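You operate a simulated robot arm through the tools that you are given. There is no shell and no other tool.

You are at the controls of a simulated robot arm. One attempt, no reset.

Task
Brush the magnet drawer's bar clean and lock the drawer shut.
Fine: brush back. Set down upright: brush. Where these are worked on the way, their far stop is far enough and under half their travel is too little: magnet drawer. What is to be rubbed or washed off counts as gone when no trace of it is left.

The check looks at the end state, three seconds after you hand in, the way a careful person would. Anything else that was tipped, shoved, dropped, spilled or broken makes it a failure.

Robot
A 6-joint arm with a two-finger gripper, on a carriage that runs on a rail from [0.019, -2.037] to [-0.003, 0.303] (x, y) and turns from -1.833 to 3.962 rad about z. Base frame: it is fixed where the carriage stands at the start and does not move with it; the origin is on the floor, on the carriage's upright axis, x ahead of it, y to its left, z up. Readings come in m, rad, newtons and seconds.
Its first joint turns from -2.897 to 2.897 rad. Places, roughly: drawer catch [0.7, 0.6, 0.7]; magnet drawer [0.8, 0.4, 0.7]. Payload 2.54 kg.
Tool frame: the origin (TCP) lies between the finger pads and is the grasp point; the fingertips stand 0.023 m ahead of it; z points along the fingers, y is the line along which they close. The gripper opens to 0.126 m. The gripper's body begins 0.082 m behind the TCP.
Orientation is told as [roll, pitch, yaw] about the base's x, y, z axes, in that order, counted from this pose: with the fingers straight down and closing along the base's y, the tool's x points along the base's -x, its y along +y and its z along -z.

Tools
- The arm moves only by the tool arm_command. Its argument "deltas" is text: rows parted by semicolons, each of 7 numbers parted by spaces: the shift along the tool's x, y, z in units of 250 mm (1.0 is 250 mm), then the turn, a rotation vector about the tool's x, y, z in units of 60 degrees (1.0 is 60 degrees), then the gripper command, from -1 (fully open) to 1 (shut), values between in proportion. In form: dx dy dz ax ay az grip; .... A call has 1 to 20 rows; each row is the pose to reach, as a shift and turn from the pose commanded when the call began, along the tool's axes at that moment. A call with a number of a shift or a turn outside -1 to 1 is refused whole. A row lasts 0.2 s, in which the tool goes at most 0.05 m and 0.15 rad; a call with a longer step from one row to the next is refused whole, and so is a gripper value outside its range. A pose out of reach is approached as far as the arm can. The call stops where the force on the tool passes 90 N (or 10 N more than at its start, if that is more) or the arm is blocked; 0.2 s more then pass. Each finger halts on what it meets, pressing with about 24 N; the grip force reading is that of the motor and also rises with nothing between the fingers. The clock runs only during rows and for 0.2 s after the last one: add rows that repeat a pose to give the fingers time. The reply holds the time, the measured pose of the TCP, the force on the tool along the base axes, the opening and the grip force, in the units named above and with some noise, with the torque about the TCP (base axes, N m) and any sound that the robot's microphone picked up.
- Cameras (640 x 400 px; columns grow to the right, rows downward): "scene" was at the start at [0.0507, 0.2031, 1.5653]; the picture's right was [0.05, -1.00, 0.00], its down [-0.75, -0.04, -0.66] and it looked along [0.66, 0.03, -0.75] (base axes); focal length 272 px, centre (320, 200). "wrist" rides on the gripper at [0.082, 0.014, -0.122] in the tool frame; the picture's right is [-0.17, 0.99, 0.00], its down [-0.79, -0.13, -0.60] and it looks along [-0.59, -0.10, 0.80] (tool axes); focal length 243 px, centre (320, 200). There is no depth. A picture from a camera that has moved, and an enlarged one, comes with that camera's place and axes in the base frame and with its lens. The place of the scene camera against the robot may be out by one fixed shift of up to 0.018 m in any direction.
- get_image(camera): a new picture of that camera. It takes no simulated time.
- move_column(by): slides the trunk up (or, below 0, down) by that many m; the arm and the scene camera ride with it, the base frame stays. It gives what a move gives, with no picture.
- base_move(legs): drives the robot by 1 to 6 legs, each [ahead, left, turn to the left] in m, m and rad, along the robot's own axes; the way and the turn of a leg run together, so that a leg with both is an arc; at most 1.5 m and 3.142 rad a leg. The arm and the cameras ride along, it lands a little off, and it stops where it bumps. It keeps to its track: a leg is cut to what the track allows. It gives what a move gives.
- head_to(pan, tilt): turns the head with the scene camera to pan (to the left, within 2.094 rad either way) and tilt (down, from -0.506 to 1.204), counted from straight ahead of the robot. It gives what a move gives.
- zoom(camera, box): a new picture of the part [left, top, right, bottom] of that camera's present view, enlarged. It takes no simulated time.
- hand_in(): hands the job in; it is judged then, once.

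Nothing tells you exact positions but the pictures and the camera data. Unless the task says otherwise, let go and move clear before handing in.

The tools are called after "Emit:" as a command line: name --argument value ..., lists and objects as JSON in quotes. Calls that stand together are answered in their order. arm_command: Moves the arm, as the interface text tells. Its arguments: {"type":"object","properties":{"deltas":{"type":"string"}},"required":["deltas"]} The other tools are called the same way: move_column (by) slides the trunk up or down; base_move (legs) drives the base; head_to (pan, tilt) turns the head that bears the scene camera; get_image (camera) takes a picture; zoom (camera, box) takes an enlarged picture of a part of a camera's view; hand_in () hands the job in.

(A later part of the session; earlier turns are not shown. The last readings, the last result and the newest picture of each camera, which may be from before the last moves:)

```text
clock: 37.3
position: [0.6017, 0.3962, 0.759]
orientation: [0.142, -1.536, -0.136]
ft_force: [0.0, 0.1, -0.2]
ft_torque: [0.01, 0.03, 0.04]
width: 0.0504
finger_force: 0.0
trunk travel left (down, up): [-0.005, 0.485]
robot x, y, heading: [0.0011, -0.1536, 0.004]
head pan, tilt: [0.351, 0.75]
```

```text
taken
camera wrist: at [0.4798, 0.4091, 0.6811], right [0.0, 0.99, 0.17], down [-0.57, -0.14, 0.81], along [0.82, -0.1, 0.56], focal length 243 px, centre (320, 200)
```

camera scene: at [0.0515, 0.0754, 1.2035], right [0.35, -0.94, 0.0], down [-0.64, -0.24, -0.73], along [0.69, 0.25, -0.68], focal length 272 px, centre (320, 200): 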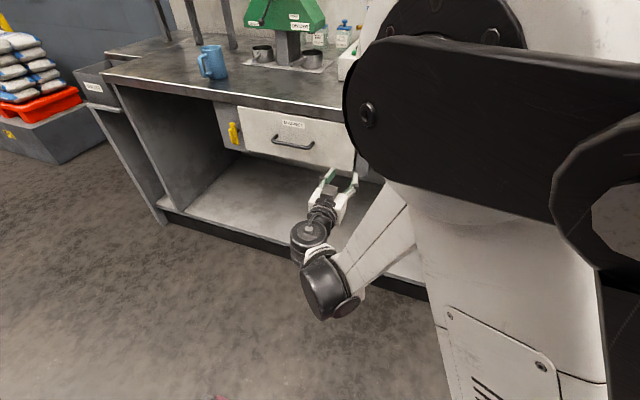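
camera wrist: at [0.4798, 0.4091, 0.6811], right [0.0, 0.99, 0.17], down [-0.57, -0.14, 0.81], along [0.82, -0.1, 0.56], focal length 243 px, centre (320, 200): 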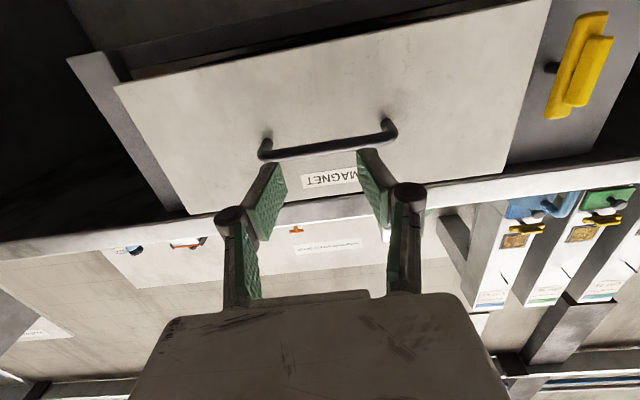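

The handle bar works out at x ≈ 0.683, z ≈ 0.761, y 0.343 to 0.458. I'll roll the fingers to vertical to grip it.

Emit:
arm_command --deltas "0 0 0 0 0 -0.14 0; 0 0 0 0 0 -0.28 0; 0 0 0 0 0 -0.42 0; 0 0 0 0 0 -0.56 0; 0 0 0 0 0 -0.7 0; 0 0 0 0 0 -0.84 0; 0 0 0 0 0 -0.97 0"

Emit:
arm_command --deltas "0 0 0 0 0 -0.14 0; 0 0 0 0 0 -0.28 0; 0 0 0 0 0 -0.42 0; 0 0 0 0 0 -0.53 0"

Emit:
get_image --camera "wrist"

```text
clock: 38.9
position: [0.6031, 0.3949, 0.7577]
orientation: [-1.53, -0.559, 1.554]
ft_force: [0.0, -0.1, -0.4]
ft_torque: [-0.01, 0.01, -0.01]
width: 0.063
finger_force: 0.1
trunk travel left (down, up): [-0.005, 0.485]
robot x, y, heading: [0.0028, -0.1479, 0.003]
head pan, tilt: [0.351, 0.75]
```

```text
clock: 39.9
position: [0.6032, 0.3955, 0.757]
orientation: [-1.535, -0.002, 1.573]
ft_force: [-0.6, -0.1, 0.6]
ft_torque: [0.03, 0.02, 0.03]
width: 0.0631
finger_force: 0.1
trunk travel left (down, up): [-0.005, 0.485]
robot x, y, heading: [0.0026, -0.1536, 0.005]
head pan, tilt: [0.351, 0.75]
```

```text
taken
camera wrist: at [0.4831, 0.3121, 0.748], right [-0.03, 0.17, -0.99], down [-0.59, 0.79, 0.16], along [0.8, 0.59, 0.07], focal length 243 px, centre (320, 200)
```

wrist: 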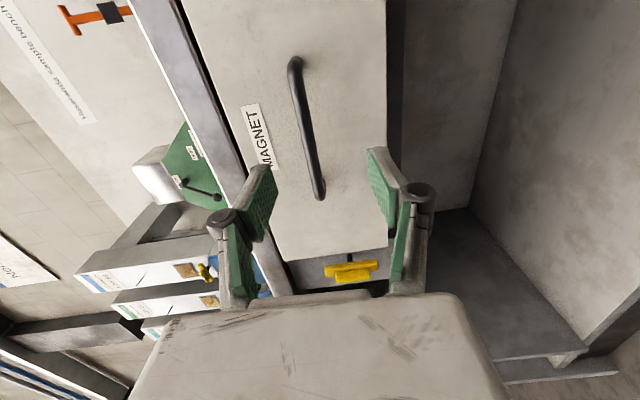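

Aligned with the handle. I'll move forward, slightly up, and close on the bar.

Emit:
arm_command --deltas "0 -0.03 0.11 0 0 0 0; 0 -0.03 0.22 0 0 0 0; 0 -0.03 0.32 0 0 0 0; 0 -0.03 0.32 0 0 0 0.5; 0 -0.03 0.32 0 0 0 1; 0 -0.03 0.32 0 0 0 1; 0 -0.03 0.32 0 0 0 1"

Emit:
get_image --camera "wrist"

```text
clock: 41.5
position: [0.6816, 0.3953, 0.7653]
orientation: [-1.538, -0.005, 1.573]
ft_force: [0.8, 4.6, 33.0]
ft_torque: [-0.32, -0.03, -0.15]
width: 0.006
finger_force: 28.3
trunk travel left (down, up): [-0.005, 0.485]
robot x, y, heading: [0.0019, -0.1522, -0.002]
head pan, tilt: [0.351, 0.75]
```

```text
taken
camera wrist: at [0.5614, 0.3122, 0.7546], right [-0.03, 0.17, -0.98], down [-0.6, 0.79, 0.15], along [0.8, 0.59, 0.08], focal length 243 px, centre (320, 200)
```

wrist: 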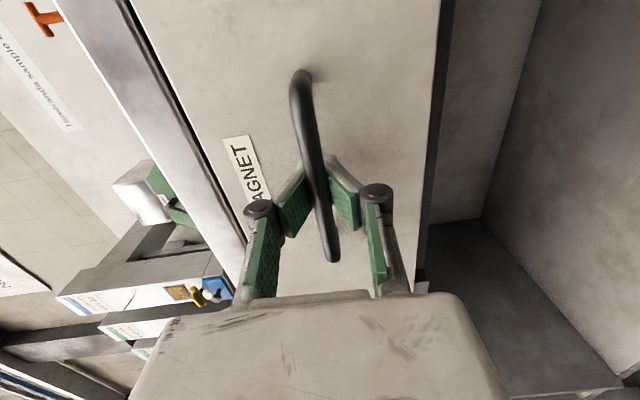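

I have the handle. I'll pull the drawer out gently, checking the force as I go.

Emit:
arm_command --deltas "0 -0.018 -0.04 0 0 0 1; 0 -0.016 -0.12 0 0 0 1; 0 -0.013 -0.22 0 0 0 1; 0 -0.01 -0.32 0 0 0 1; 0 -0.006 -0.42 0 0 0 1"

Emit:
get_image --camera "wrist"

Emit:
get_image --camera "scene"

```text
clock: 42.7
position: [0.5801, 0.3946, 0.7651]
orientation: [-1.536, -0.004, 1.573]
ft_force: [0.7, -6.2, -32.9]
ft_torque: [-0.12, -0.04, 0.23]
width: 0.006
finger_force: 28.7
trunk travel left (down, up): [-0.005, 0.485]
robot x, y, heading: [0.001, -0.153, 0.002]
head pan, tilt: [0.351, 0.75]
```

```text
taken
camera wrist: at [0.4586, 0.3115, 0.7556], right [-0.04, 0.17, -0.98], down [-0.59, 0.79, 0.16], along [0.8, 0.59, 0.07], focal length 243 px, centre (320, 200)
```

wrist: 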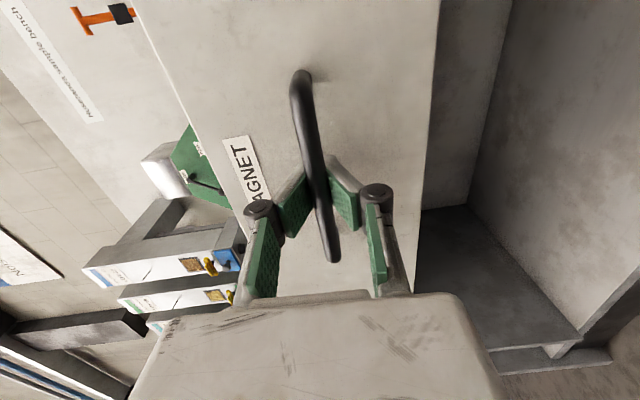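

```text
taken
camera scene: at [0.0533, 0.0763, 1.2029], right [0.35, -0.94, 0.0], down [-0.64, -0.24, -0.73], along [0.69, 0.25, -0.68], focal length 272 px, centre (320, 200)
```

scene: 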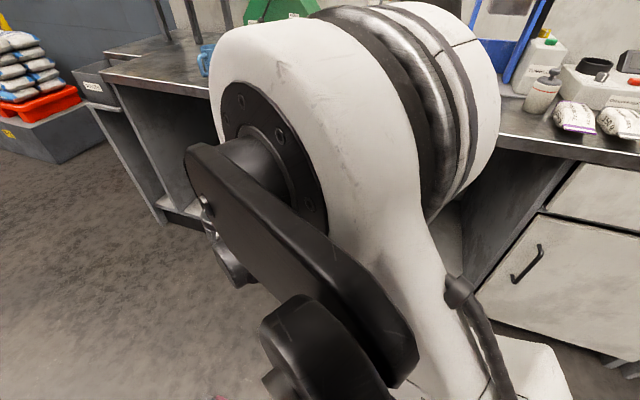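

The drawer follows easily and is 10 cm out. I'll keep pulling towards its far stop, correcting the height slightly.

Emit:
arm_command --deltas "0 0.012 -0.08 0 0 0 1; 0 0.015 -0.16 0 0 0 1; 0 0.018 -0.24 0 0 0 1; 0 0.021 -0.32 0 0 0 1; 0 0.024 -0.4 0 0 0 1"

Emit:
get_image --camera "wrist"

```text
clock: 43.9
position: [0.478, 0.3958, 0.7659]
orientation: [-1.536, -0.003, 1.574]
ft_force: [0.2, 0.7, -0.2]
ft_torque: [0.02, 0.01, 0.0]
width: 0.0
finger_force: 28.5
trunk travel left (down, up): [-0.005, 0.485]
robot x, y, heading: [0.0039, -0.1529, 0.004]
head pan, tilt: [0.351, 0.75]
```

```text
taken
camera wrist: at [0.3576, 0.312, 0.756], right [-0.03, 0.17, -0.98], down [-0.6, 0.79, 0.16], along [0.8, 0.59, 0.08], focal length 243 px, centre (320, 200)
```

wrist: 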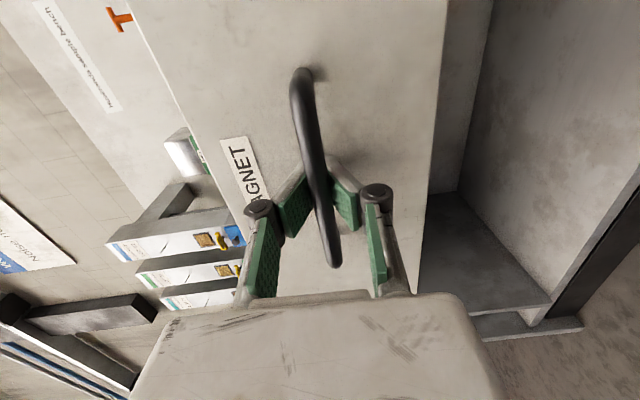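

Emit:
zoom --camera "wrist" --box '[230, 60, 430, 280]'

Emit:
head_to --pan 0.3 --tilt 1.0

Emit:
get_image --camera "scene"

```text
1.82 times, centred on (330, 170) of wrist
camera zoom: at [0.3576, 0.312, 0.756], right [-0.03, 0.17, -0.98], down [-0.6, 0.79, 0.16], along [0.8, 0.59, 0.08], focal length 441 px, centre (302, 254)
```

zoom: 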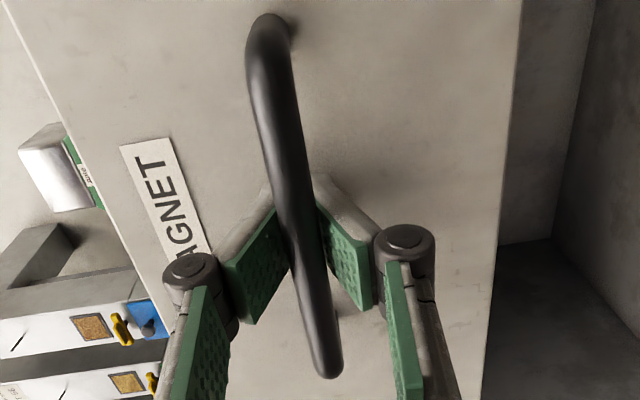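

```text
clock: 44.6
position: [0.4787, 0.3951, 0.765]
orientation: [-1.535, -0.004, 1.574]
ft_force: [0.0, 0.6, -0.4]
ft_torque: [-0.02, 0.0, 0.02]
width: 0.0
finger_force: 28.3
trunk travel left (down, up): [-0.005, 0.485]
robot x, y, heading: [-0.0041, -0.1522, -0.002]
head pan, tilt: [0.3, 1.0]
```

```text
taken
camera scene: at [0.0402, 0.0675, 1.1844], right [0.3, -0.95, 0.0], down [-0.8, -0.25, -0.54], along [0.52, 0.16, -0.84], focal length 272 px, centre (320, 200)
```

scene: 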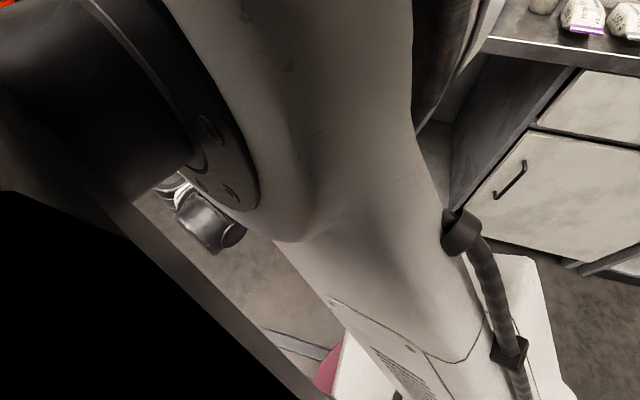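

The fingers are caged around the bar, with the tips closed behind it. I'll keep pulling gently until the stop is felt.

Emit:
arm_command --deltas "0 0.003 -0.08 0 0 0 1; 0 0.006 -0.16 0 0 0 1; 0 0.009 -0.24 0 0 0 1; 0 0.012 -0.32 0 0 0 1; 0 0.012 -0.32 0 0 0 1"

Emit:
get_image --camera "wrist"

```text
clock: 45.3
position: [0.4425, 0.39, 0.7652]
orientation: [-1.54, -0.003, 1.559]
ft_force: [19.6, 3.6, -2.0]
ft_torque: [-0.15, 0.02, -0.09]
width: 0.0092
finger_force: 36.6
trunk travel left (down, up): [-0.005, 0.485]
robot x, y, heading: [0.0061, -0.147, -0.004]
head pan, tilt: [0.3, 1.0]
stopped in row 3: the force on the tool passed its limit at 174 N (the readings are from after the stop); the commanded pose is now the measured one
```

```text
taken
camera wrist: at [0.3219, 0.3099, 0.7555], right [-0.03, 0.17, -0.99], down [-0.58, 0.8, 0.15], along [0.81, 0.58, 0.07], focal length 243 px, centre (320, 200)
```

wrist: 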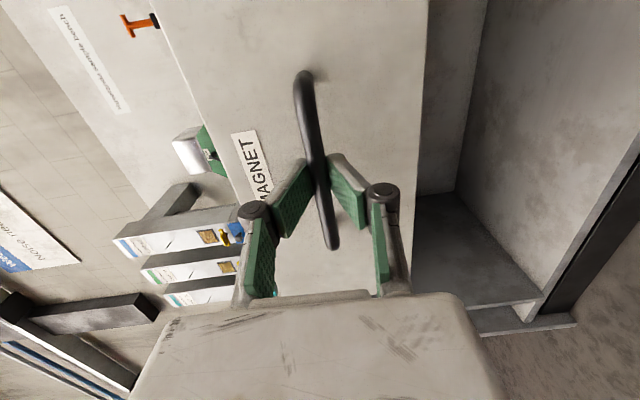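

The drawer is at its far stop, with the handle at about x 0.45. I'll release the handle and back off.

Emit:
arm_command --deltas "0 0 0 0 0 0 0.5; 0 0 0 0 0 0 0; 0 0 0 0 0 0 0; 0 0 0 0 0 0 0; 0 0 -0.08 0 0 0 0; 0 0 -0.16 0 0 0 0; 0 0 -0.24 0 0 0 0"

Emit:
get_image --camera "wrist"

```text
clock: 46.9
position: [0.3926, 0.3983, 0.7593]
orientation: [-1.54, -0.005, 1.547]
ft_force: [0.0, -0.3, 0.7]
ft_torque: [0.04, 0.0, 0.03]
width: 0.0631
finger_force: 0.0
trunk travel left (down, up): [-0.005, 0.485]
robot x, y, heading: [0.0044, -0.1547, -0.009]
head pan, tilt: [0.3, 1.0]
```

```text
taken
camera wrist: at [0.2702, 0.319, 0.7484], right [-0.03, 0.17, -0.99], down [-0.57, 0.8, 0.15], along [0.82, 0.57, 0.08], focal length 243 px, centre (320, 200)
```

wrist: 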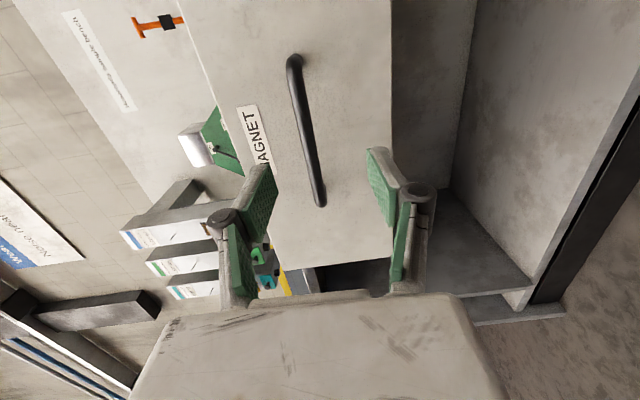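

The handle is free and the drawer is open about 21 cm. I'll raise the trunk so the arm clears the drawer and I can see inside it.

Emit:
move_column --by 0.35

Emit:
get_image --camera "wrist"

Emit:
get_image --camera "scene"

```text
clock: 50.4
position: [0.39, 0.3969, 1.1103]
orientation: [-1.54, -0.004, 1.55]
ft_force: [-0.8, 0.6, 1.0]
ft_torque: [0.0, 0.0, -0.04]
width: 0.063
finger_force: 0.1
trunk travel left (down, up): [-0.355, 0.135]
robot x, y, heading: [-0.0015, -0.1531, -0.007]
head pan, tilt: [0.3, 1.0]
```

```text
taken
camera wrist: at [0.2681, 0.3172, 1.1004], right [-0.03, 0.17, -0.99], down [-0.58, 0.8, 0.15], along [0.82, 0.57, 0.08], focal length 243 px, centre (320, 200)
```

wrist: 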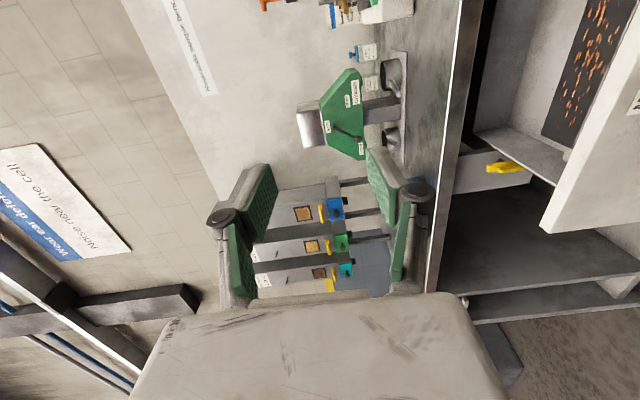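

```text
taken
camera scene: at [0.0387, 0.0812, 1.5375], right [0.47, -0.88, 0.0], down [-0.72, -0.38, -0.58], along [0.51, 0.27, -0.82], focal length 272 px, centre (320, 200)
```

scene: 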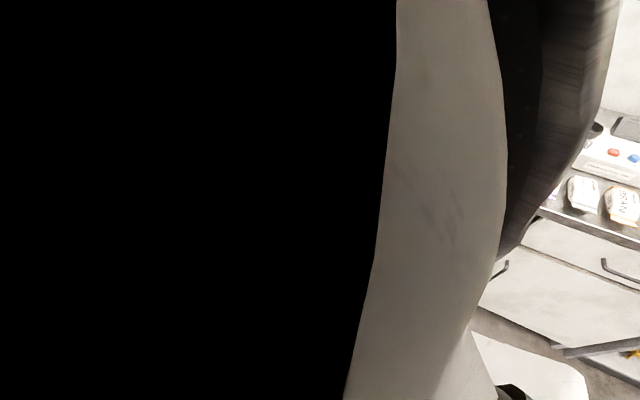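

Inside the drawer there's a dark plate with orange specks, which is the bar to clean. I'll bring the tool back to pointing straight down.

Emit:
arm_command --deltas "0 0 0 0 0 0.14 0; 0 0 0 0 0 0.28 0; 0 0 0 0 0 0.42 0; 0 0 0 0 0 0.56 0; 0 0 0 0 0 0.7 0; 0 0 0 0 0 0.84 0; 0 0 0 0 0 0.97 0"

Emit:
arm_command --deltas "0 0 0 0 0 0.14 0; 0 0 0 0 0 0.28 0; 0 0 0 0 0 0.42 0; 0 0 0 0 0 0.53 0"

Emit:
arm_command --deltas "0 0 0 0 0.14 0 0; 0 0 0 0 0.28 0 0; 0 0 0 0 0.42 0 0; 0 0 0 0 0.56 0 0; 0 0 0 0 0.7 0 0; 0 0 0 0 0.84 0 0; 0 0 0 0 0.97 0 0"

Emit:
arm_command --deltas "0 0 0 0 0.14 0 0; 0 0 0 0 0.28 0 0; 0 0 0 0 0.42 0 0; 0 0 0 0 0.5 0 0"

Emit:
get_image --camera "wrist"

Emit:
get_image --camera "scene"

```text
clock: 52.0
position: [0.3888, 0.3966, 1.1104]
orientation: [-1.511, -1.02, 1.499]
ft_force: [0.1, 0.2, -0.2]
ft_torque: [0.0, 0.01, 0.04]
width: 0.0631
finger_force: 0.0
trunk travel left (down, up): [-0.355, 0.135]
robot x, y, heading: [0.0029, -0.1541, -0.007]
head pan, tilt: [0.3, 1.0]
```

```text
clock: 53.0
position: [0.3888, 0.3971, 1.1116]
orientation: [0.181, -1.539, -0.201]
ft_force: [0.0, 0.1, -0.1]
ft_torque: [-0.01, 0.02, -0.03]
width: 0.063
finger_force: 0.1
trunk travel left (down, up): [-0.355, 0.135]
robot x, y, heading: [0.0014, -0.151, -0.005]
head pan, tilt: [0.3, 1.0]
```

```text
clock: 53.6
position: [0.4059, 0.4504, 1.0764]
orientation: [0.008, -1.209, -0.033]
ft_force: [0.0, -0.3, 0.5]
ft_torque: [-0.01, -0.01, 0.0]
width: 0.0629
finger_force: 0.0
trunk travel left (down, up): [-0.355, 0.135]
robot x, y, heading: [-0.0005, -0.1484, -0.001]
head pan, tilt: [0.3, 1.0]
stopped in row 3: the arm was blocked; the commanded pose is now the measured one
```

```text
clock: 54.9
position: [0.4224, 0.4751, 1.0556]
orientation: [0.002, -0.683, -0.035]
ft_force: [-0.4, 0.1, 0.0]
ft_torque: [-0.01, 0.01, 0.0]
width: 0.0629
finger_force: 0.0
trunk travel left (down, up): [-0.355, 0.135]
robot x, y, heading: [0.0046, -0.1541, -0.009]
head pan, tilt: [0.3, 1.0]
stopped in row 4: the arm was blocked; the commanded pose is now the measured one
```

```text
taken
camera wrist: at [0.2841, 0.4928, 1.0988], right [0.16, 0.98, 0.11], down [0.23, -0.14, 0.96], along [0.96, -0.13, -0.25], focal length 243 px, centre (320, 200)
```

wrist: 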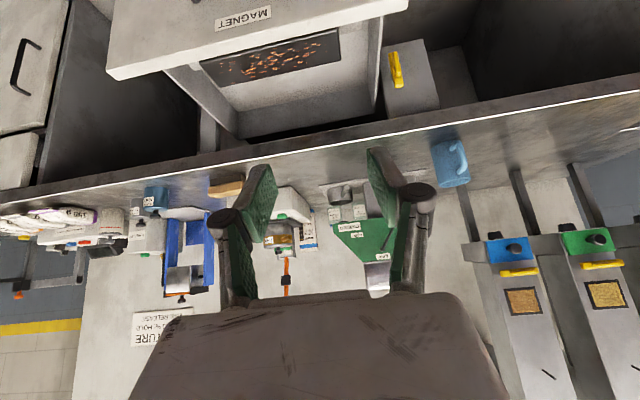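

```text
taken
camera scene: at [0.0538, 0.0653, 1.5486], right [0.22, -0.98, 0.0], down [-0.71, -0.16, -0.69], along [0.67, 0.15, -0.72], focal length 272 px, centre (320, 200)
```

scene: 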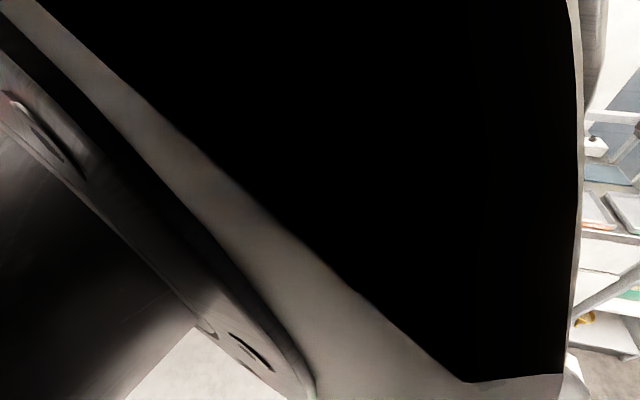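

The arm reported being blocked, probably the elbow brushing the head since its camera view is filled by the arm. I'll extend the tool forward and away so the elbow comes clear of the head.

Emit:
arm_command --deltas "-0.12 0 0.06 0 0 0 0; -0.24 0 0.12 0 0 0 0; -0.36 0 0.18 0 0 0 0; -0.48 0 0.235 0 0 0 0"

Emit:
get_image --camera "scene"

Emit:
get_image --camera "wrist"

```text
clock: 55.9
position: [0.5497, 0.4688, 1.0885]
orientation: [0.003, -0.681, -0.035]
ft_force: [0.3, 0.0, 0.8]
ft_torque: [0.01, -0.03, 0.06]
width: 0.0629
finger_force: 0.1
trunk travel left (down, up): [-0.355, 0.135]
robot x, y, heading: [-0.0019, -0.1513, -0.001]
head pan, tilt: [0.3, 1.0]
```

```text
taken
camera scene: at [0.0411, 0.0674, 1.5343], right [0.29, -0.96, 0.0], down [-0.8, -0.25, -0.54], along [0.52, 0.16, -0.84], focal length 272 px, centre (320, 200)
```

scene: 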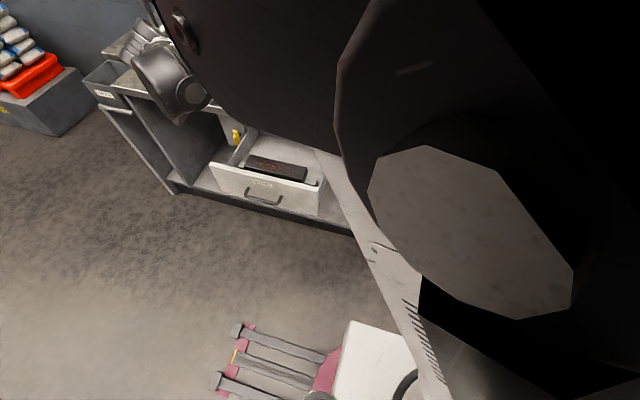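

```text
taken
camera wrist: at [0.4122, 0.4853, 1.1315], right [0.16, 0.98, 0.11], down [0.23, -0.14, 0.96], along [0.96, -0.13, -0.25], focal length 243 px, centre (320, 200)
```

wrist: 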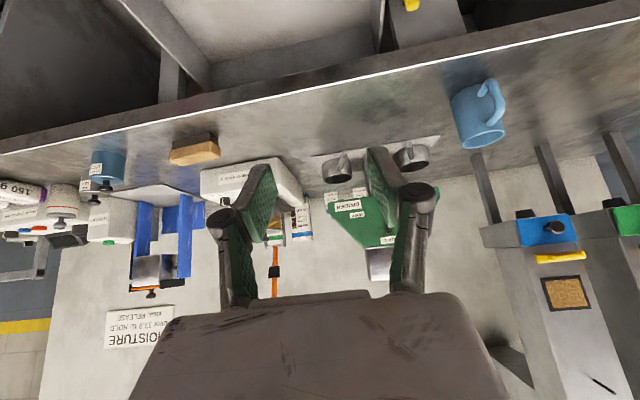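

Emit:
zoom --camera "scene" --box '[190, 110, 350, 230]'

Emit:
arm_command --deltas "0 0 0 0 0.13 0 0; 0 0 0 0 0.26 0 0; 0 0 0 0 0.39 0 0; 0 0 0 0 0.52 0 0; 0 0 0 0 0.65 0 0"

Emit:
get_image --camera "wrist"

Emit:
get_image --camera "scene"

```text
3.33 times, centred on (270, 170) of scene
camera zoom: at [0.0411, 0.0674, 1.5343], right [0.29, -0.96, 0.0], down [-0.8, -0.25, -0.54], along [0.52, 0.16, -0.84], focal length 905 px, centre (487, 300)
```

zoom: 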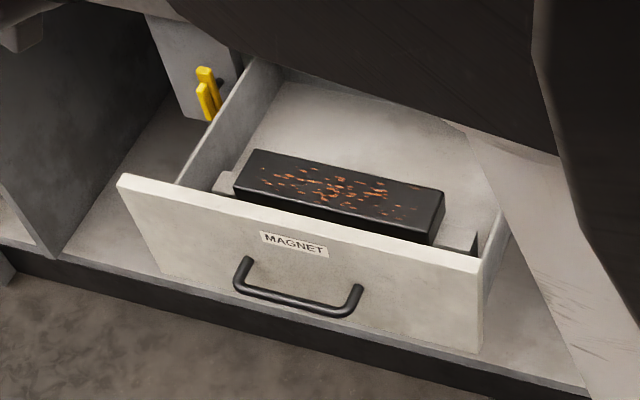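

```text
clock: 57.0
position: [0.5513, 0.4672, 1.0878]
orientation: [0.004, -0.001, -0.032]
ft_force: [-0.3, 0.6, -0.4]
ft_torque: [0.02, 0.01, 0.0]
width: 0.0629
finger_force: 0.1
trunk travel left (down, up): [-0.355, 0.135]
robot x, y, heading: [0.0023, -0.1503, -0.008]
head pan, tilt: [0.3, 1.0]
```

```text
taken
camera wrist: at [0.4705, 0.4834, 1.2104], right [0.2, 0.98, 0.0], down [0.79, -0.16, 0.6], along [0.59, -0.12, -0.8], focal length 243 px, centre (320, 200)
```

wrist: 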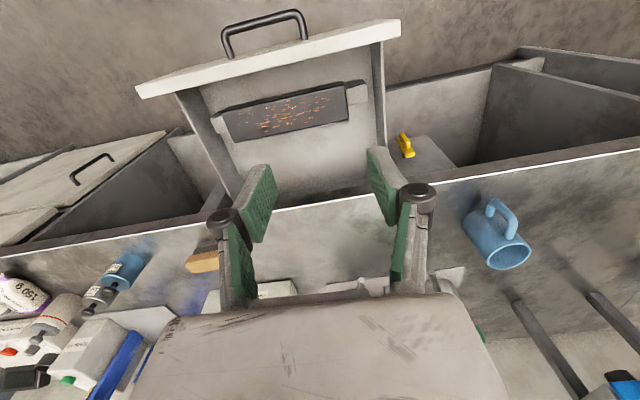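

```text
taken
camera scene: at [0.0414, 0.0675, 1.5343], right [0.29, -0.96, 0.0], down [-0.8, -0.25, -0.54], along [0.52, 0.16, -0.84], focal length 272 px, centre (320, 200)
```

scene: 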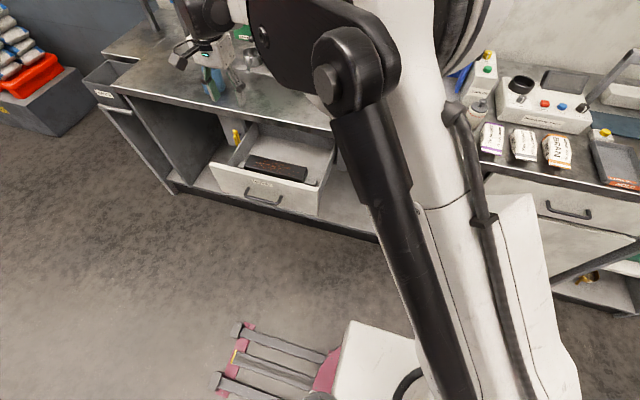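

The bar in the drawer is a dark block on two end holders with orange specks on its top. Now I'll move over towards the brush on the bench to get an accurate fix on it.

Emit:
arm_command --deltas "-0.08 -0.14 0 0 0 0 -0.2; -0.16 -0.28 0 0 0 0 -0.4; -0.24 -0.42 0 0 0 0 -0.4; -0.32 -0.56 0 0 0 0 -0.4; -0.4 -0.7 0 0 0 0 -0.4; -0.48 -0.84 0 0 0 0 -0.4; -0.56 -0.98 0 0 0 0 -0.4"

Emit:
get_image --camera "wrist"

Emit:
get_image --camera "scene"

```text
clock: 58.6
position: [0.6808, 0.2177, 1.0882]
orientation: [0.003, -0.001, -0.031]
ft_force: [0.2, -0.2, -0.3]
ft_torque: [0.02, 0.03, 0.01]
width: 0.0884
finger_force: 0.1
trunk travel left (down, up): [-0.355, 0.135]
robot x, y, heading: [0.0034, -0.1525, -0.002]
head pan, tilt: [0.3, 1.0]
```

```text
taken
camera wrist: at [0.6015, 0.2332, 1.2105], right [0.2, 0.98, 0.0], down [0.78, -0.16, 0.6], along [0.59, -0.12, -0.8], focal length 243 px, centre (320, 200)
```

wrist: 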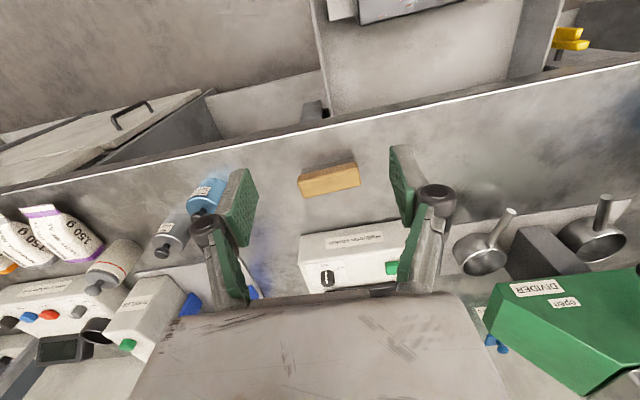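

```text
taken
camera scene: at [0.0413, 0.0673, 1.5343], right [0.29, -0.96, 0.0], down [-0.8, -0.25, -0.54], along [0.52, 0.16, -0.84], focal length 272 px, centre (320, 200)
```

scene: 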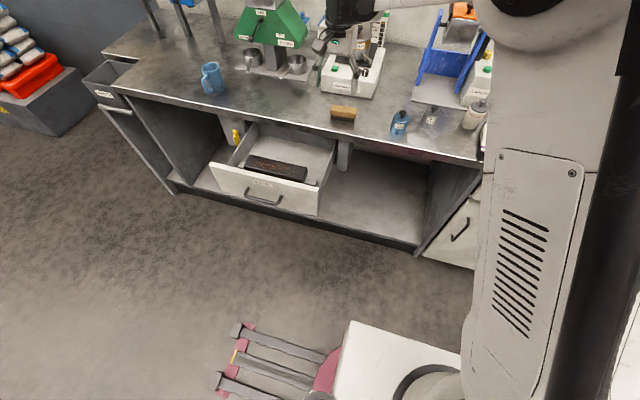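

Emit:
zoom --camera "wrist" --box '[270, 130, 390, 230]'

Emit:
zoom --camera "scene" --box '[200, 80, 400, 220]'

```text
4.00 times, centred on (330, 180) of wrist
camera zoom: at [0.6015, 0.2332, 1.2105], right [0.2, 0.98, 0.0], down [0.78, -0.16, 0.6], along [0.59, -0.12, -0.8], focal length 970 px, centre (280, 280)
```

zoom: 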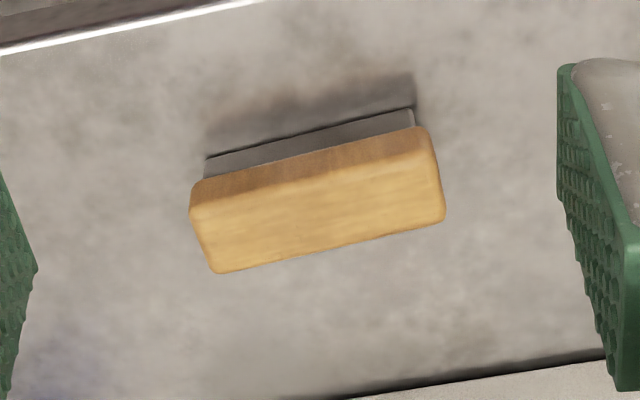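

```text
2.86 times, centred on (300, 150) of scene
camera zoom: at [0.0413, 0.0673, 1.5343], right [0.29, -0.96, 0.0], down [-0.8, -0.25, -0.54], along [0.52, 0.16, -0.84], focal length 776 px, centre (377, 343)
```

zoom: 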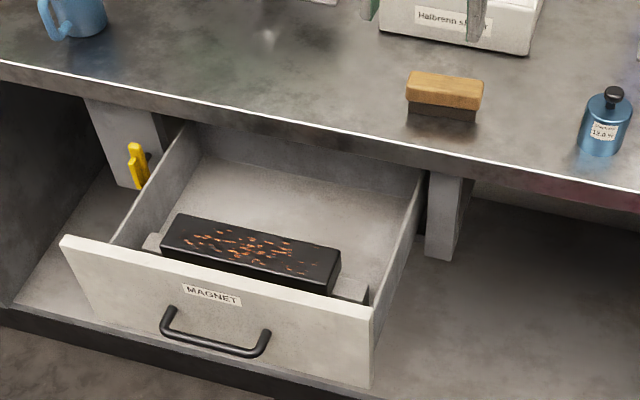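

The brush fix comes out at top centre (0.793, 0.209, 0.915), about 9 cm long along y, 3 cm wide, and turned about 4°. I'll yaw the tool 90° so the fingers close across its narrow width. After that I can turn it so the brush spans the bar's width and sweep along y.

Emit:
arm_command --deltas "0 0 0 0 0 -0.14 -0.4; 0 0 0 0 0 -0.28 -0.4; 0 0 0 0 0 -0.42 -0.4; 0 0 0 0 0 -0.56 -0.4; 0 0 0 0 0 -0.7 -0.4; 0 0 0 0 0 -0.84 -0.4"

Emit:
arm_command --deltas "0 0 0 0 0 -0.13 -0.4; 0 0 0 0 0 -0.26 -0.4; 0 0 0 0 0 -0.39 -0.4; 0 0 0 0 0 -0.52 -0.4; 0 0 0 0 0 -0.65 -0.4; 0 0 0 0 0 -0.756 -0.4"

Emit:
get_image --camera "wrist"

Emit:
get_image --camera "scene"

```text
clock: 60.0
position: [0.6812, 0.2183, 1.0896]
orientation: [0.0, -0.003, 0.85]
ft_force: [0.5, 0.6, -0.5]
ft_torque: [-0.02, 0.0, -0.01]
width: 0.0884
finger_force: 0.1
trunk travel left (down, up): [-0.355, 0.135]
robot x, y, heading: [0.004, -0.1539, -0.009]
head pan, tilt: [0.3, 1.0]
```

```text
clock: 61.5
position: [0.6827, 0.2178, 1.0894]
orientation: [-0.007, -0.003, 1.64]
ft_force: [-0.3, -1.0, 0.5]
ft_torque: [0.0, 0.01, 0.01]
width: 0.0884
finger_force: 0.1
trunk travel left (down, up): [-0.355, 0.135]
robot x, y, heading: [0.0011, -0.1531, -0.003]
head pan, tilt: [0.3, 1.0]
```

```text
taken
camera wrist: at [0.6758, 0.1343, 1.2099], right [-1.0, 0.1, 0.0], down [0.08, 0.8, 0.6], along [0.06, 0.6, -0.8], focal length 243 px, centre (320, 200)
```

wrist: 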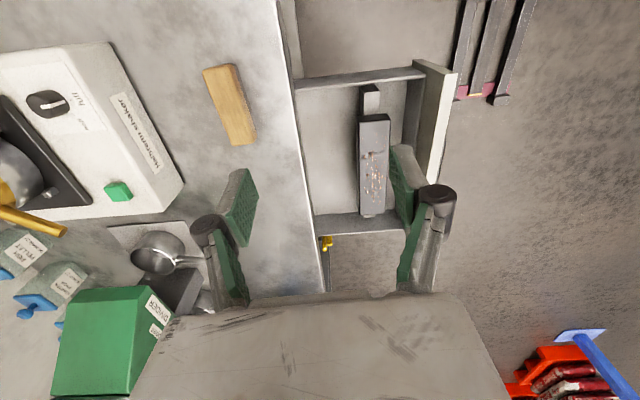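

```text
taken
camera scene: at [0.0414, 0.0674, 1.5343], right [0.29, -0.96, 0.0], down [-0.8, -0.25, -0.54], along [0.52, 0.16, -0.84], focal length 272 px, centre (320, 200)
```

scene: 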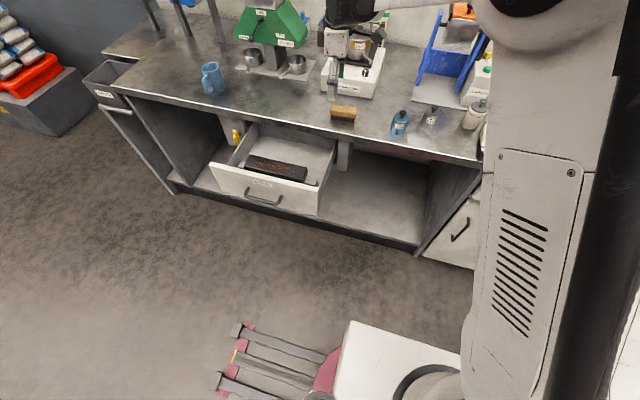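

Emit:
zoom --camera "wrist" --box '[180, 50, 280, 160]'

Emit:
zoom --camera "wrist" --box '[280, 50, 480, 250]'

```text
3.64 times, centred on (230, 105) of wrist
camera zoom: at [0.6758, 0.1343, 1.2099], right [-1.0, 0.1, 0.0], down [0.08, 0.8, 0.6], along [0.06, 0.6, -0.8], focal length 882 px, centre (647, 546)
```

zoom: 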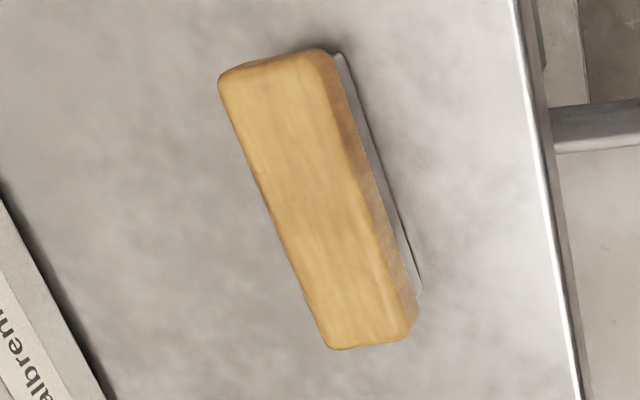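

```text
2.00 times, centred on (380, 150) of wrist
camera zoom: at [0.6758, 0.1343, 1.2099], right [-1.0, 0.1, 0.0], down [0.08, 0.8, 0.6], along [0.06, 0.6, -0.8], focal length 485 px, centre (200, 300)
```

zoom: 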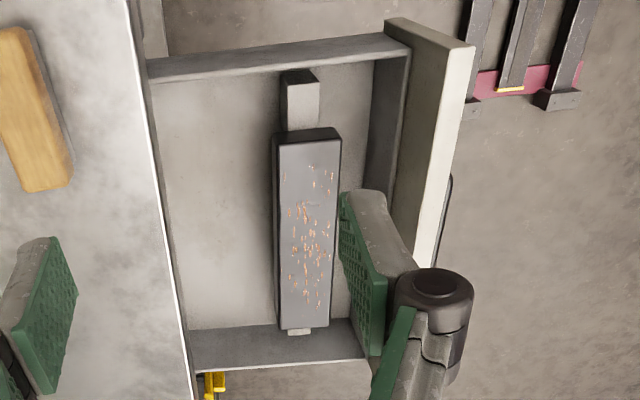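

The brush fix agrees between views: centre (0.790, 0.210), angled 3°. I'll move over it and descend part-way to check alignment.

Emit:
arm_command --deltas "0.02 -0.14 0 0 0 0 -0.4; 0.04 -0.28 0 0 0 0 -0.4; 0.061 -0.43 0 0 0 0 -0.4; 0.061 -0.43 0.15 0 0 0 -0.4; 0.061 -0.43 0.3 0 0 0 -0.4; 0.061 -0.43 0.45 0 0 0 -0.4; 0.061 -0.43 0.56 0 0 0 -0.4"

Emit:
get_image --camera "wrist"

Emit:
zoom --camera "scene" --box '[280, 20, 440, 140]'

```text
clock: 63.0
position: [0.7908, 0.2099, 0.9474]
orientation: [-0.001, -0.003, 1.64]
ft_force: [0.4, -0.5, -0.2]
ft_torque: [0.01, -0.01, -0.02]
width: 0.0879
finger_force: 0.0
trunk travel left (down, up): [-0.355, 0.135]
robot x, y, heading: [0.0007, -0.1509, -0.004]
head pan, tilt: [0.3, 1.0]
```

```text
taken
camera wrist: at [0.7835, 0.1265, 1.0695], right [-1.0, 0.1, 0.0], down [0.08, 0.8, 0.6], along [0.06, 0.6, -0.8], focal length 243 px, centre (320, 200)
```

wrist: 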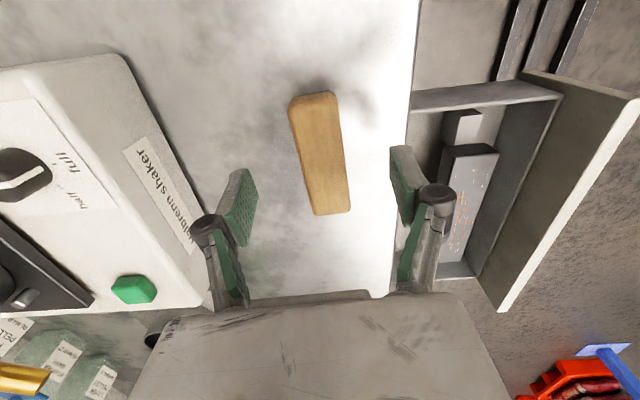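

```text
3.33 times, centred on (360, 80) of scene
camera zoom: at [0.0415, 0.0675, 1.5343], right [0.29, -0.96, 0.0], down [-0.8, -0.25, -0.54], along [0.52, 0.16, -0.84], focal length 905 px, centre (187, 600)
```

zoom: 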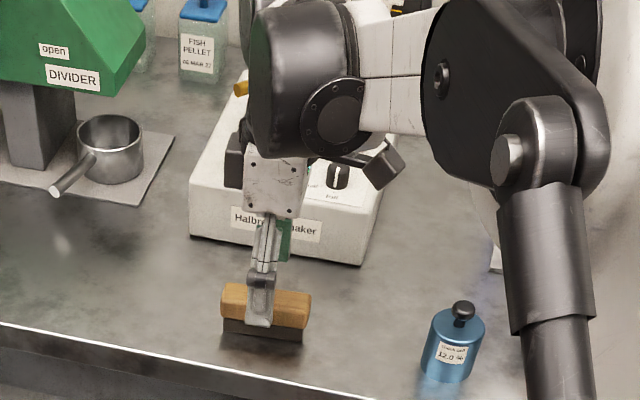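

Well centred. I'll descend so the pads sit on the wooden block and close.

Emit:
arm_command --deltas "0 0 0.06 0 0 0 -0.4; 0 0 0.12 0 0 0 -0.4; 0 0 0.168 0 0 0 -0.4; 0 0 0.168 0 0 0 0; 0 0 0.168 0 0 0 0.4; 0 0 0.168 0 0 0 0.7; 0 0 0.168 0 0 0 1; 0 0 0.168 0 0 0 1; 0 0 0.168 0 0 0 1"

Emit:
get_image --camera "wrist"

Emit:
zoom --camera "scene" --box '[280, 20, 440, 140]'

```text
clock: 65.0
position: [0.7903, 0.2111, 0.9065]
orientation: [-0.005, -0.004, 1.639]
ft_force: [0.1, 0.6, 0.4]
ft_torque: [0.0, 0.02, 0.0]
width: 0.0269
finger_force: 24.1
trunk travel left (down, up): [-0.355, 0.135]
robot x, y, heading: [0.0043, -0.1536, -0.004]
head pan, tilt: [0.3, 1.0]
```

```text
taken
camera wrist: at [0.7834, 0.1275, 1.0283], right [-1.0, 0.1, 0.0], down [0.08, 0.8, 0.6], along [0.06, 0.6, -0.8], focal length 243 px, centre (320, 200)
```

wrist: 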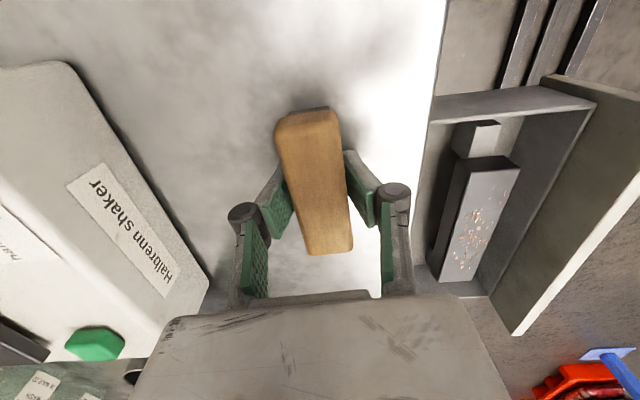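

```text
3.33 times, centred on (360, 80) of scene
camera zoom: at [0.0414, 0.0675, 1.5343], right [0.29, -0.96, 0.0], down [-0.8, -0.25, -0.54], along [0.52, 0.16, -0.84], focal length 905 px, centre (187, 600)
```

zoom: 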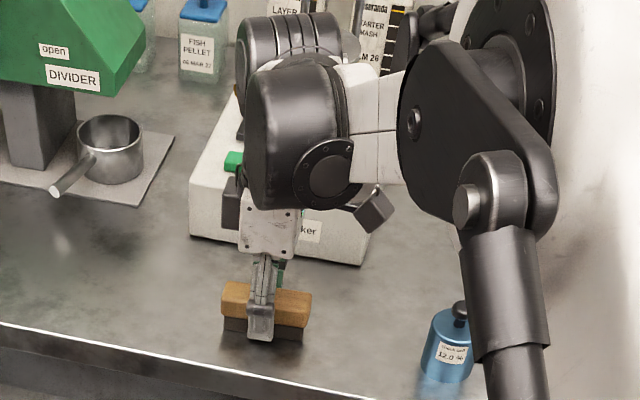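

The brush is gripped at width 0.027. I note its home: TCP (0.790, 0.211, 0.9065), yaw 1.64. Lifting it straight up now.

Emit:
arm_command --deltas "0 0 -0.08 0 0 0 1; 0 0 -0.2 0 0 0 1; 0 0 -0.36 0 0 0 1; 0 0 -0.54 0 0 0 1; 0 0 -0.7 0 0 0 1"

Emit:
get_image --camera "wrist"

Emit:
zoom --camera "scene" --box '[260, 0, 460, 150]'

```text
clock: 66.2
position: [0.7908, 0.2103, 1.0816]
orientation: [-0.004, -0.004, 1.639]
ft_force: [0.0, 0.5, -1.2]
ft_torque: [0.0, 0.01, -0.01]
width: 0.03
finger_force: 24.1
trunk travel left (down, up): [-0.355, 0.135]
robot x, y, heading: [0.001, -0.1524, -0.006]
head pan, tilt: [0.3, 1.0]
```

```text
taken
camera wrist: at [0.7838, 0.1266, 1.2035], right [-1.0, 0.1, 0.0], down [0.08, 0.8, 0.6], along [0.06, 0.6, -0.8], focal length 243 px, centre (320, 200)
```

wrist: 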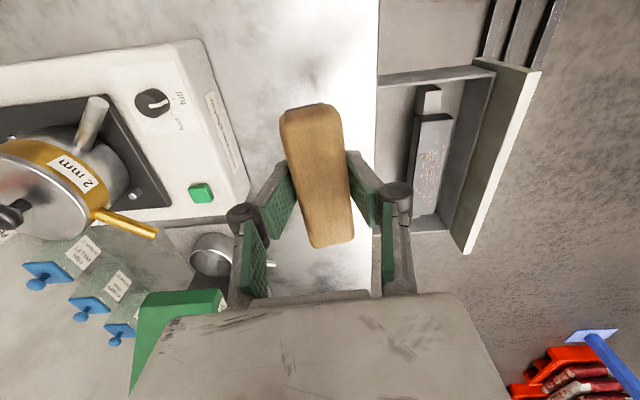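

```text
2.67 times, centred on (360, 75) of scene
camera zoom: at [0.0413, 0.0674, 1.5344], right [0.29, -0.96, 0.0], down [-0.8, -0.25, -0.54], along [0.52, 0.16, -0.84], focal length 724 px, centre (213, 533)
```

zoom: 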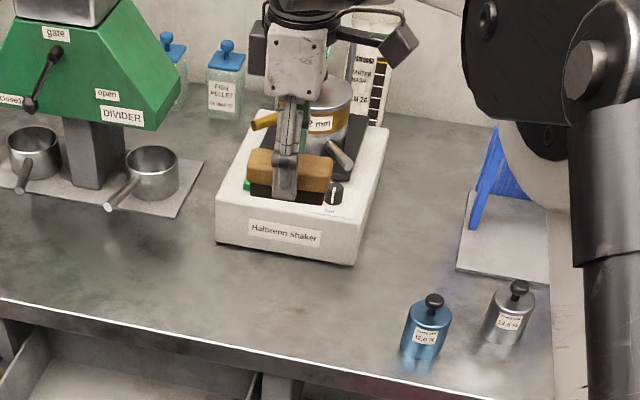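

The brush is lifted level. Now I'll take a precise fix on the magnet bar from this viewpoint.

Emit:
zoom --camera "wrist" --box '[370, 50, 550, 260]'

```text
1.90 times, centred on (460, 155) of wrist
camera zoom: at [0.7838, 0.1266, 1.2035], right [-1.0, 0.1, 0.0], down [0.08, 0.8, 0.6], along [0.06, 0.6, -0.8], focal length 462 px, centre (53, 286)
```

zoom: 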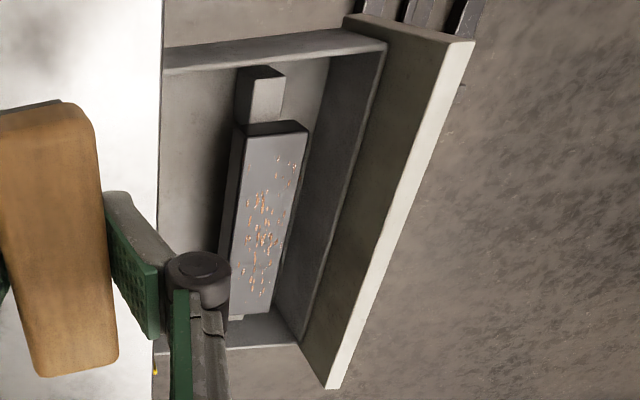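

The bar top runs roughly x 0.563 to 0.62, y 0.29 to 0.47, at z about 0.775. I'll carry the brush above it at height and turn so the brush spans the bar's width.

Emit:
arm_command --deltas "-0.122 0.121 0 0 0 0.14 1; -0.244 0.241 0 0 0 0.28 1; -0.366 0.362 0 0 0 0.42 1; -0.487 0.483 0 0 0 0.56 1; -0.609 0.603 0 0 0 0.7 1; -0.731 0.724 0 0 0 0.84 1"

Emit:
arm_command --deltas "0 0 0 0 0 0.14 1; 0 0 0 0 0 0.28 1; 0 0 0 0 0 0.42 1; 0 0 0 0 0 0.56 1; 0 0 0 0 0 0.7 1; 0 0 0 0 0 0.726 1"

Emit:
get_image --camera "wrist"

Emit:
get_image --camera "scene"

```text
clock: 67.7
position: [0.599, 0.381, 1.0809]
orientation: [0.0, -0.003, 0.758]
ft_force: [0.3, 0.5, -0.9]
ft_torque: [0.0, 0.01, 0.0]
width: 0.0298
finger_force: 24.5
trunk travel left (down, up): [-0.355, 0.135]
robot x, y, heading: [-0.0017, -0.1515, -0.006]
head pan, tilt: [0.3, 1.0]
```

```text
clock: 69.0
position: [0.5983, 0.3801, 1.0815]
orientation: [0.005, -0.002, -0.004]
ft_force: [0.6, 0.0, -1.4]
ft_torque: [0.0, -0.02, -0.02]
width: 0.0298
finger_force: 23.0
trunk travel left (down, up): [-0.355, 0.135]
robot x, y, heading: [0.0038, -0.155, -0.004]
head pan, tilt: [0.3, 1.0]
```

```text
taken
camera wrist: at [0.5174, 0.3936, 1.2035], right [0.17, 0.99, 0.0], down [0.79, -0.14, 0.6], along [0.59, -0.1, -0.8], focal length 243 px, centre (320, 200)
```

wrist: 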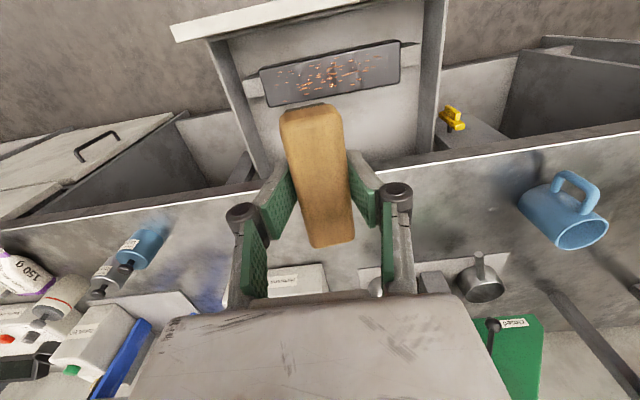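

```text
taken
camera scene: at [0.0414, 0.0675, 1.5343], right [0.29, -0.96, 0.0], down [-0.8, -0.25, -0.54], along [0.52, 0.16, -0.84], focal length 272 px, centre (320, 200)
```

scene: 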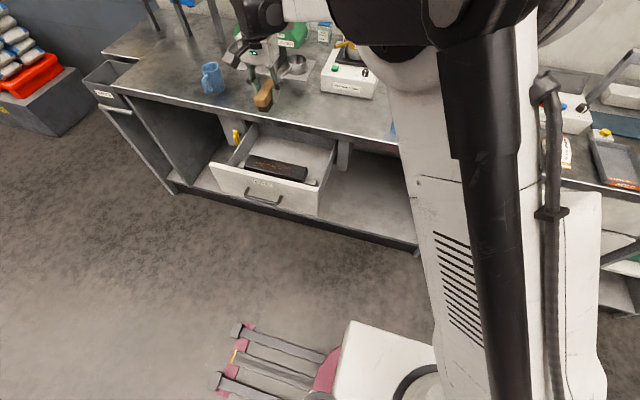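

Emit:
zoom --camera "wrist" --box '[230, 20, 430, 145]'

Emit:
zoom --camera "scene" --box '[190, 70, 350, 220]'

```text
3.20 times, centred on (330, 82) of wrist
camera zoom: at [0.5174, 0.3936, 1.2035], right [0.17, 0.99, 0.0], down [0.79, -0.14, 0.6], along [0.59, -0.1, -0.8], focal length 776 px, centre (288, 576)
```

zoom: 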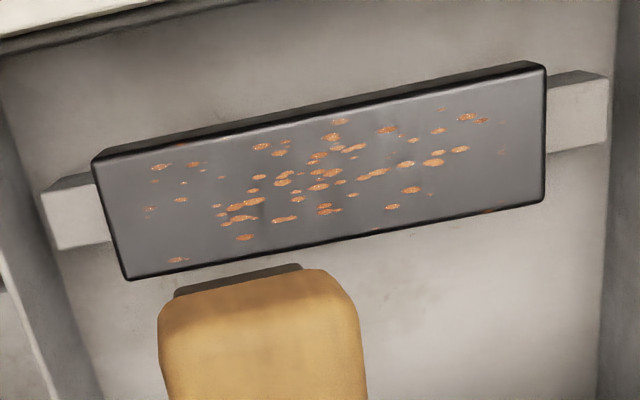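

```text
2.67 times, centred on (270, 145) of scene
camera zoom: at [0.0414, 0.0675, 1.5343], right [0.29, -0.96, 0.0], down [-0.8, -0.25, -0.54], along [0.52, 0.16, -0.84], focal length 724 px, centre (453, 347)
```

zoom: 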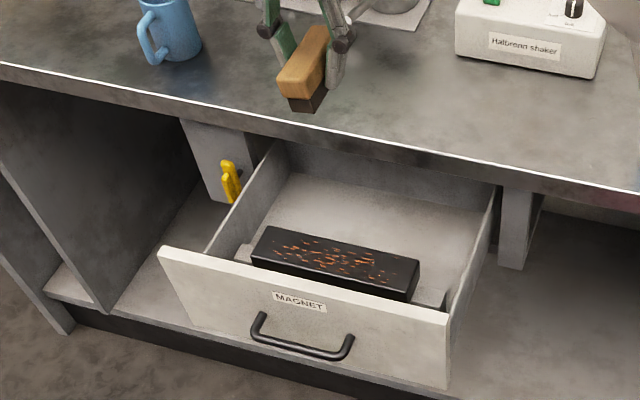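

Now the fit is consistent: bar top x 0.564–0.621, y 0.291–0.507, z ≈ 0.78. I'll descend over its middle to just above contact height.

Emit:
arm_command --deltas "0.02 0.08 0.15 0 0 0 1; 0.022 0.08 0.33 0 0 0 1; 0.022 0.08 0.5 0 0 0 1; 0.022 0.08 0.67 0 0 0 1; 0.022 0.08 0.83 0 0 0 1; 0.022 0.08 0.95 0 0 0 1"

Emit:
get_image --camera "wrist"

Emit:
zoom --camera "scene" --box '[190, 70, 350, 220]'

```text
clock: 70.5
position: [0.5931, 0.4027, 0.8433]
orientation: [0.005, -0.003, -0.002]
ft_force: [-0.1, 0.5, -1.3]
ft_torque: [-0.01, -0.01, -0.02]
width: 0.0297
finger_force: 23.9
trunk travel left (down, up): [-0.355, 0.135]
robot x, y, heading: [0.0046, -0.1502, -0.002]
head pan, tilt: [0.3, 1.0]
```

```text
taken
camera wrist: at [0.5124, 0.4148, 0.965], right [0.17, 0.99, 0.0], down [0.79, -0.14, 0.6], along [0.59, -0.1, -0.8], focal length 243 px, centre (320, 200)
```

wrist: 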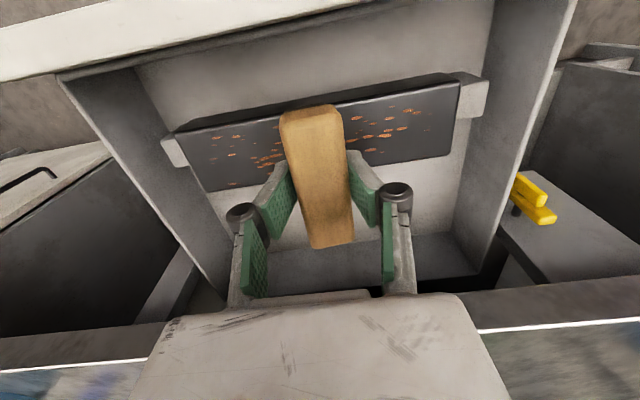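

```text
2.67 times, centred on (270, 145) of scene
camera zoom: at [0.0415, 0.0675, 1.5343], right [0.29, -0.96, 0.0], down [-0.8, -0.25, -0.54], along [0.52, 0.16, -0.84], focal length 724 px, centre (453, 347)
```

zoom: 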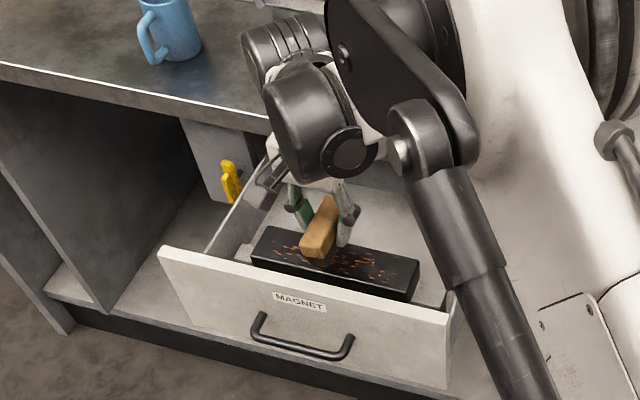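

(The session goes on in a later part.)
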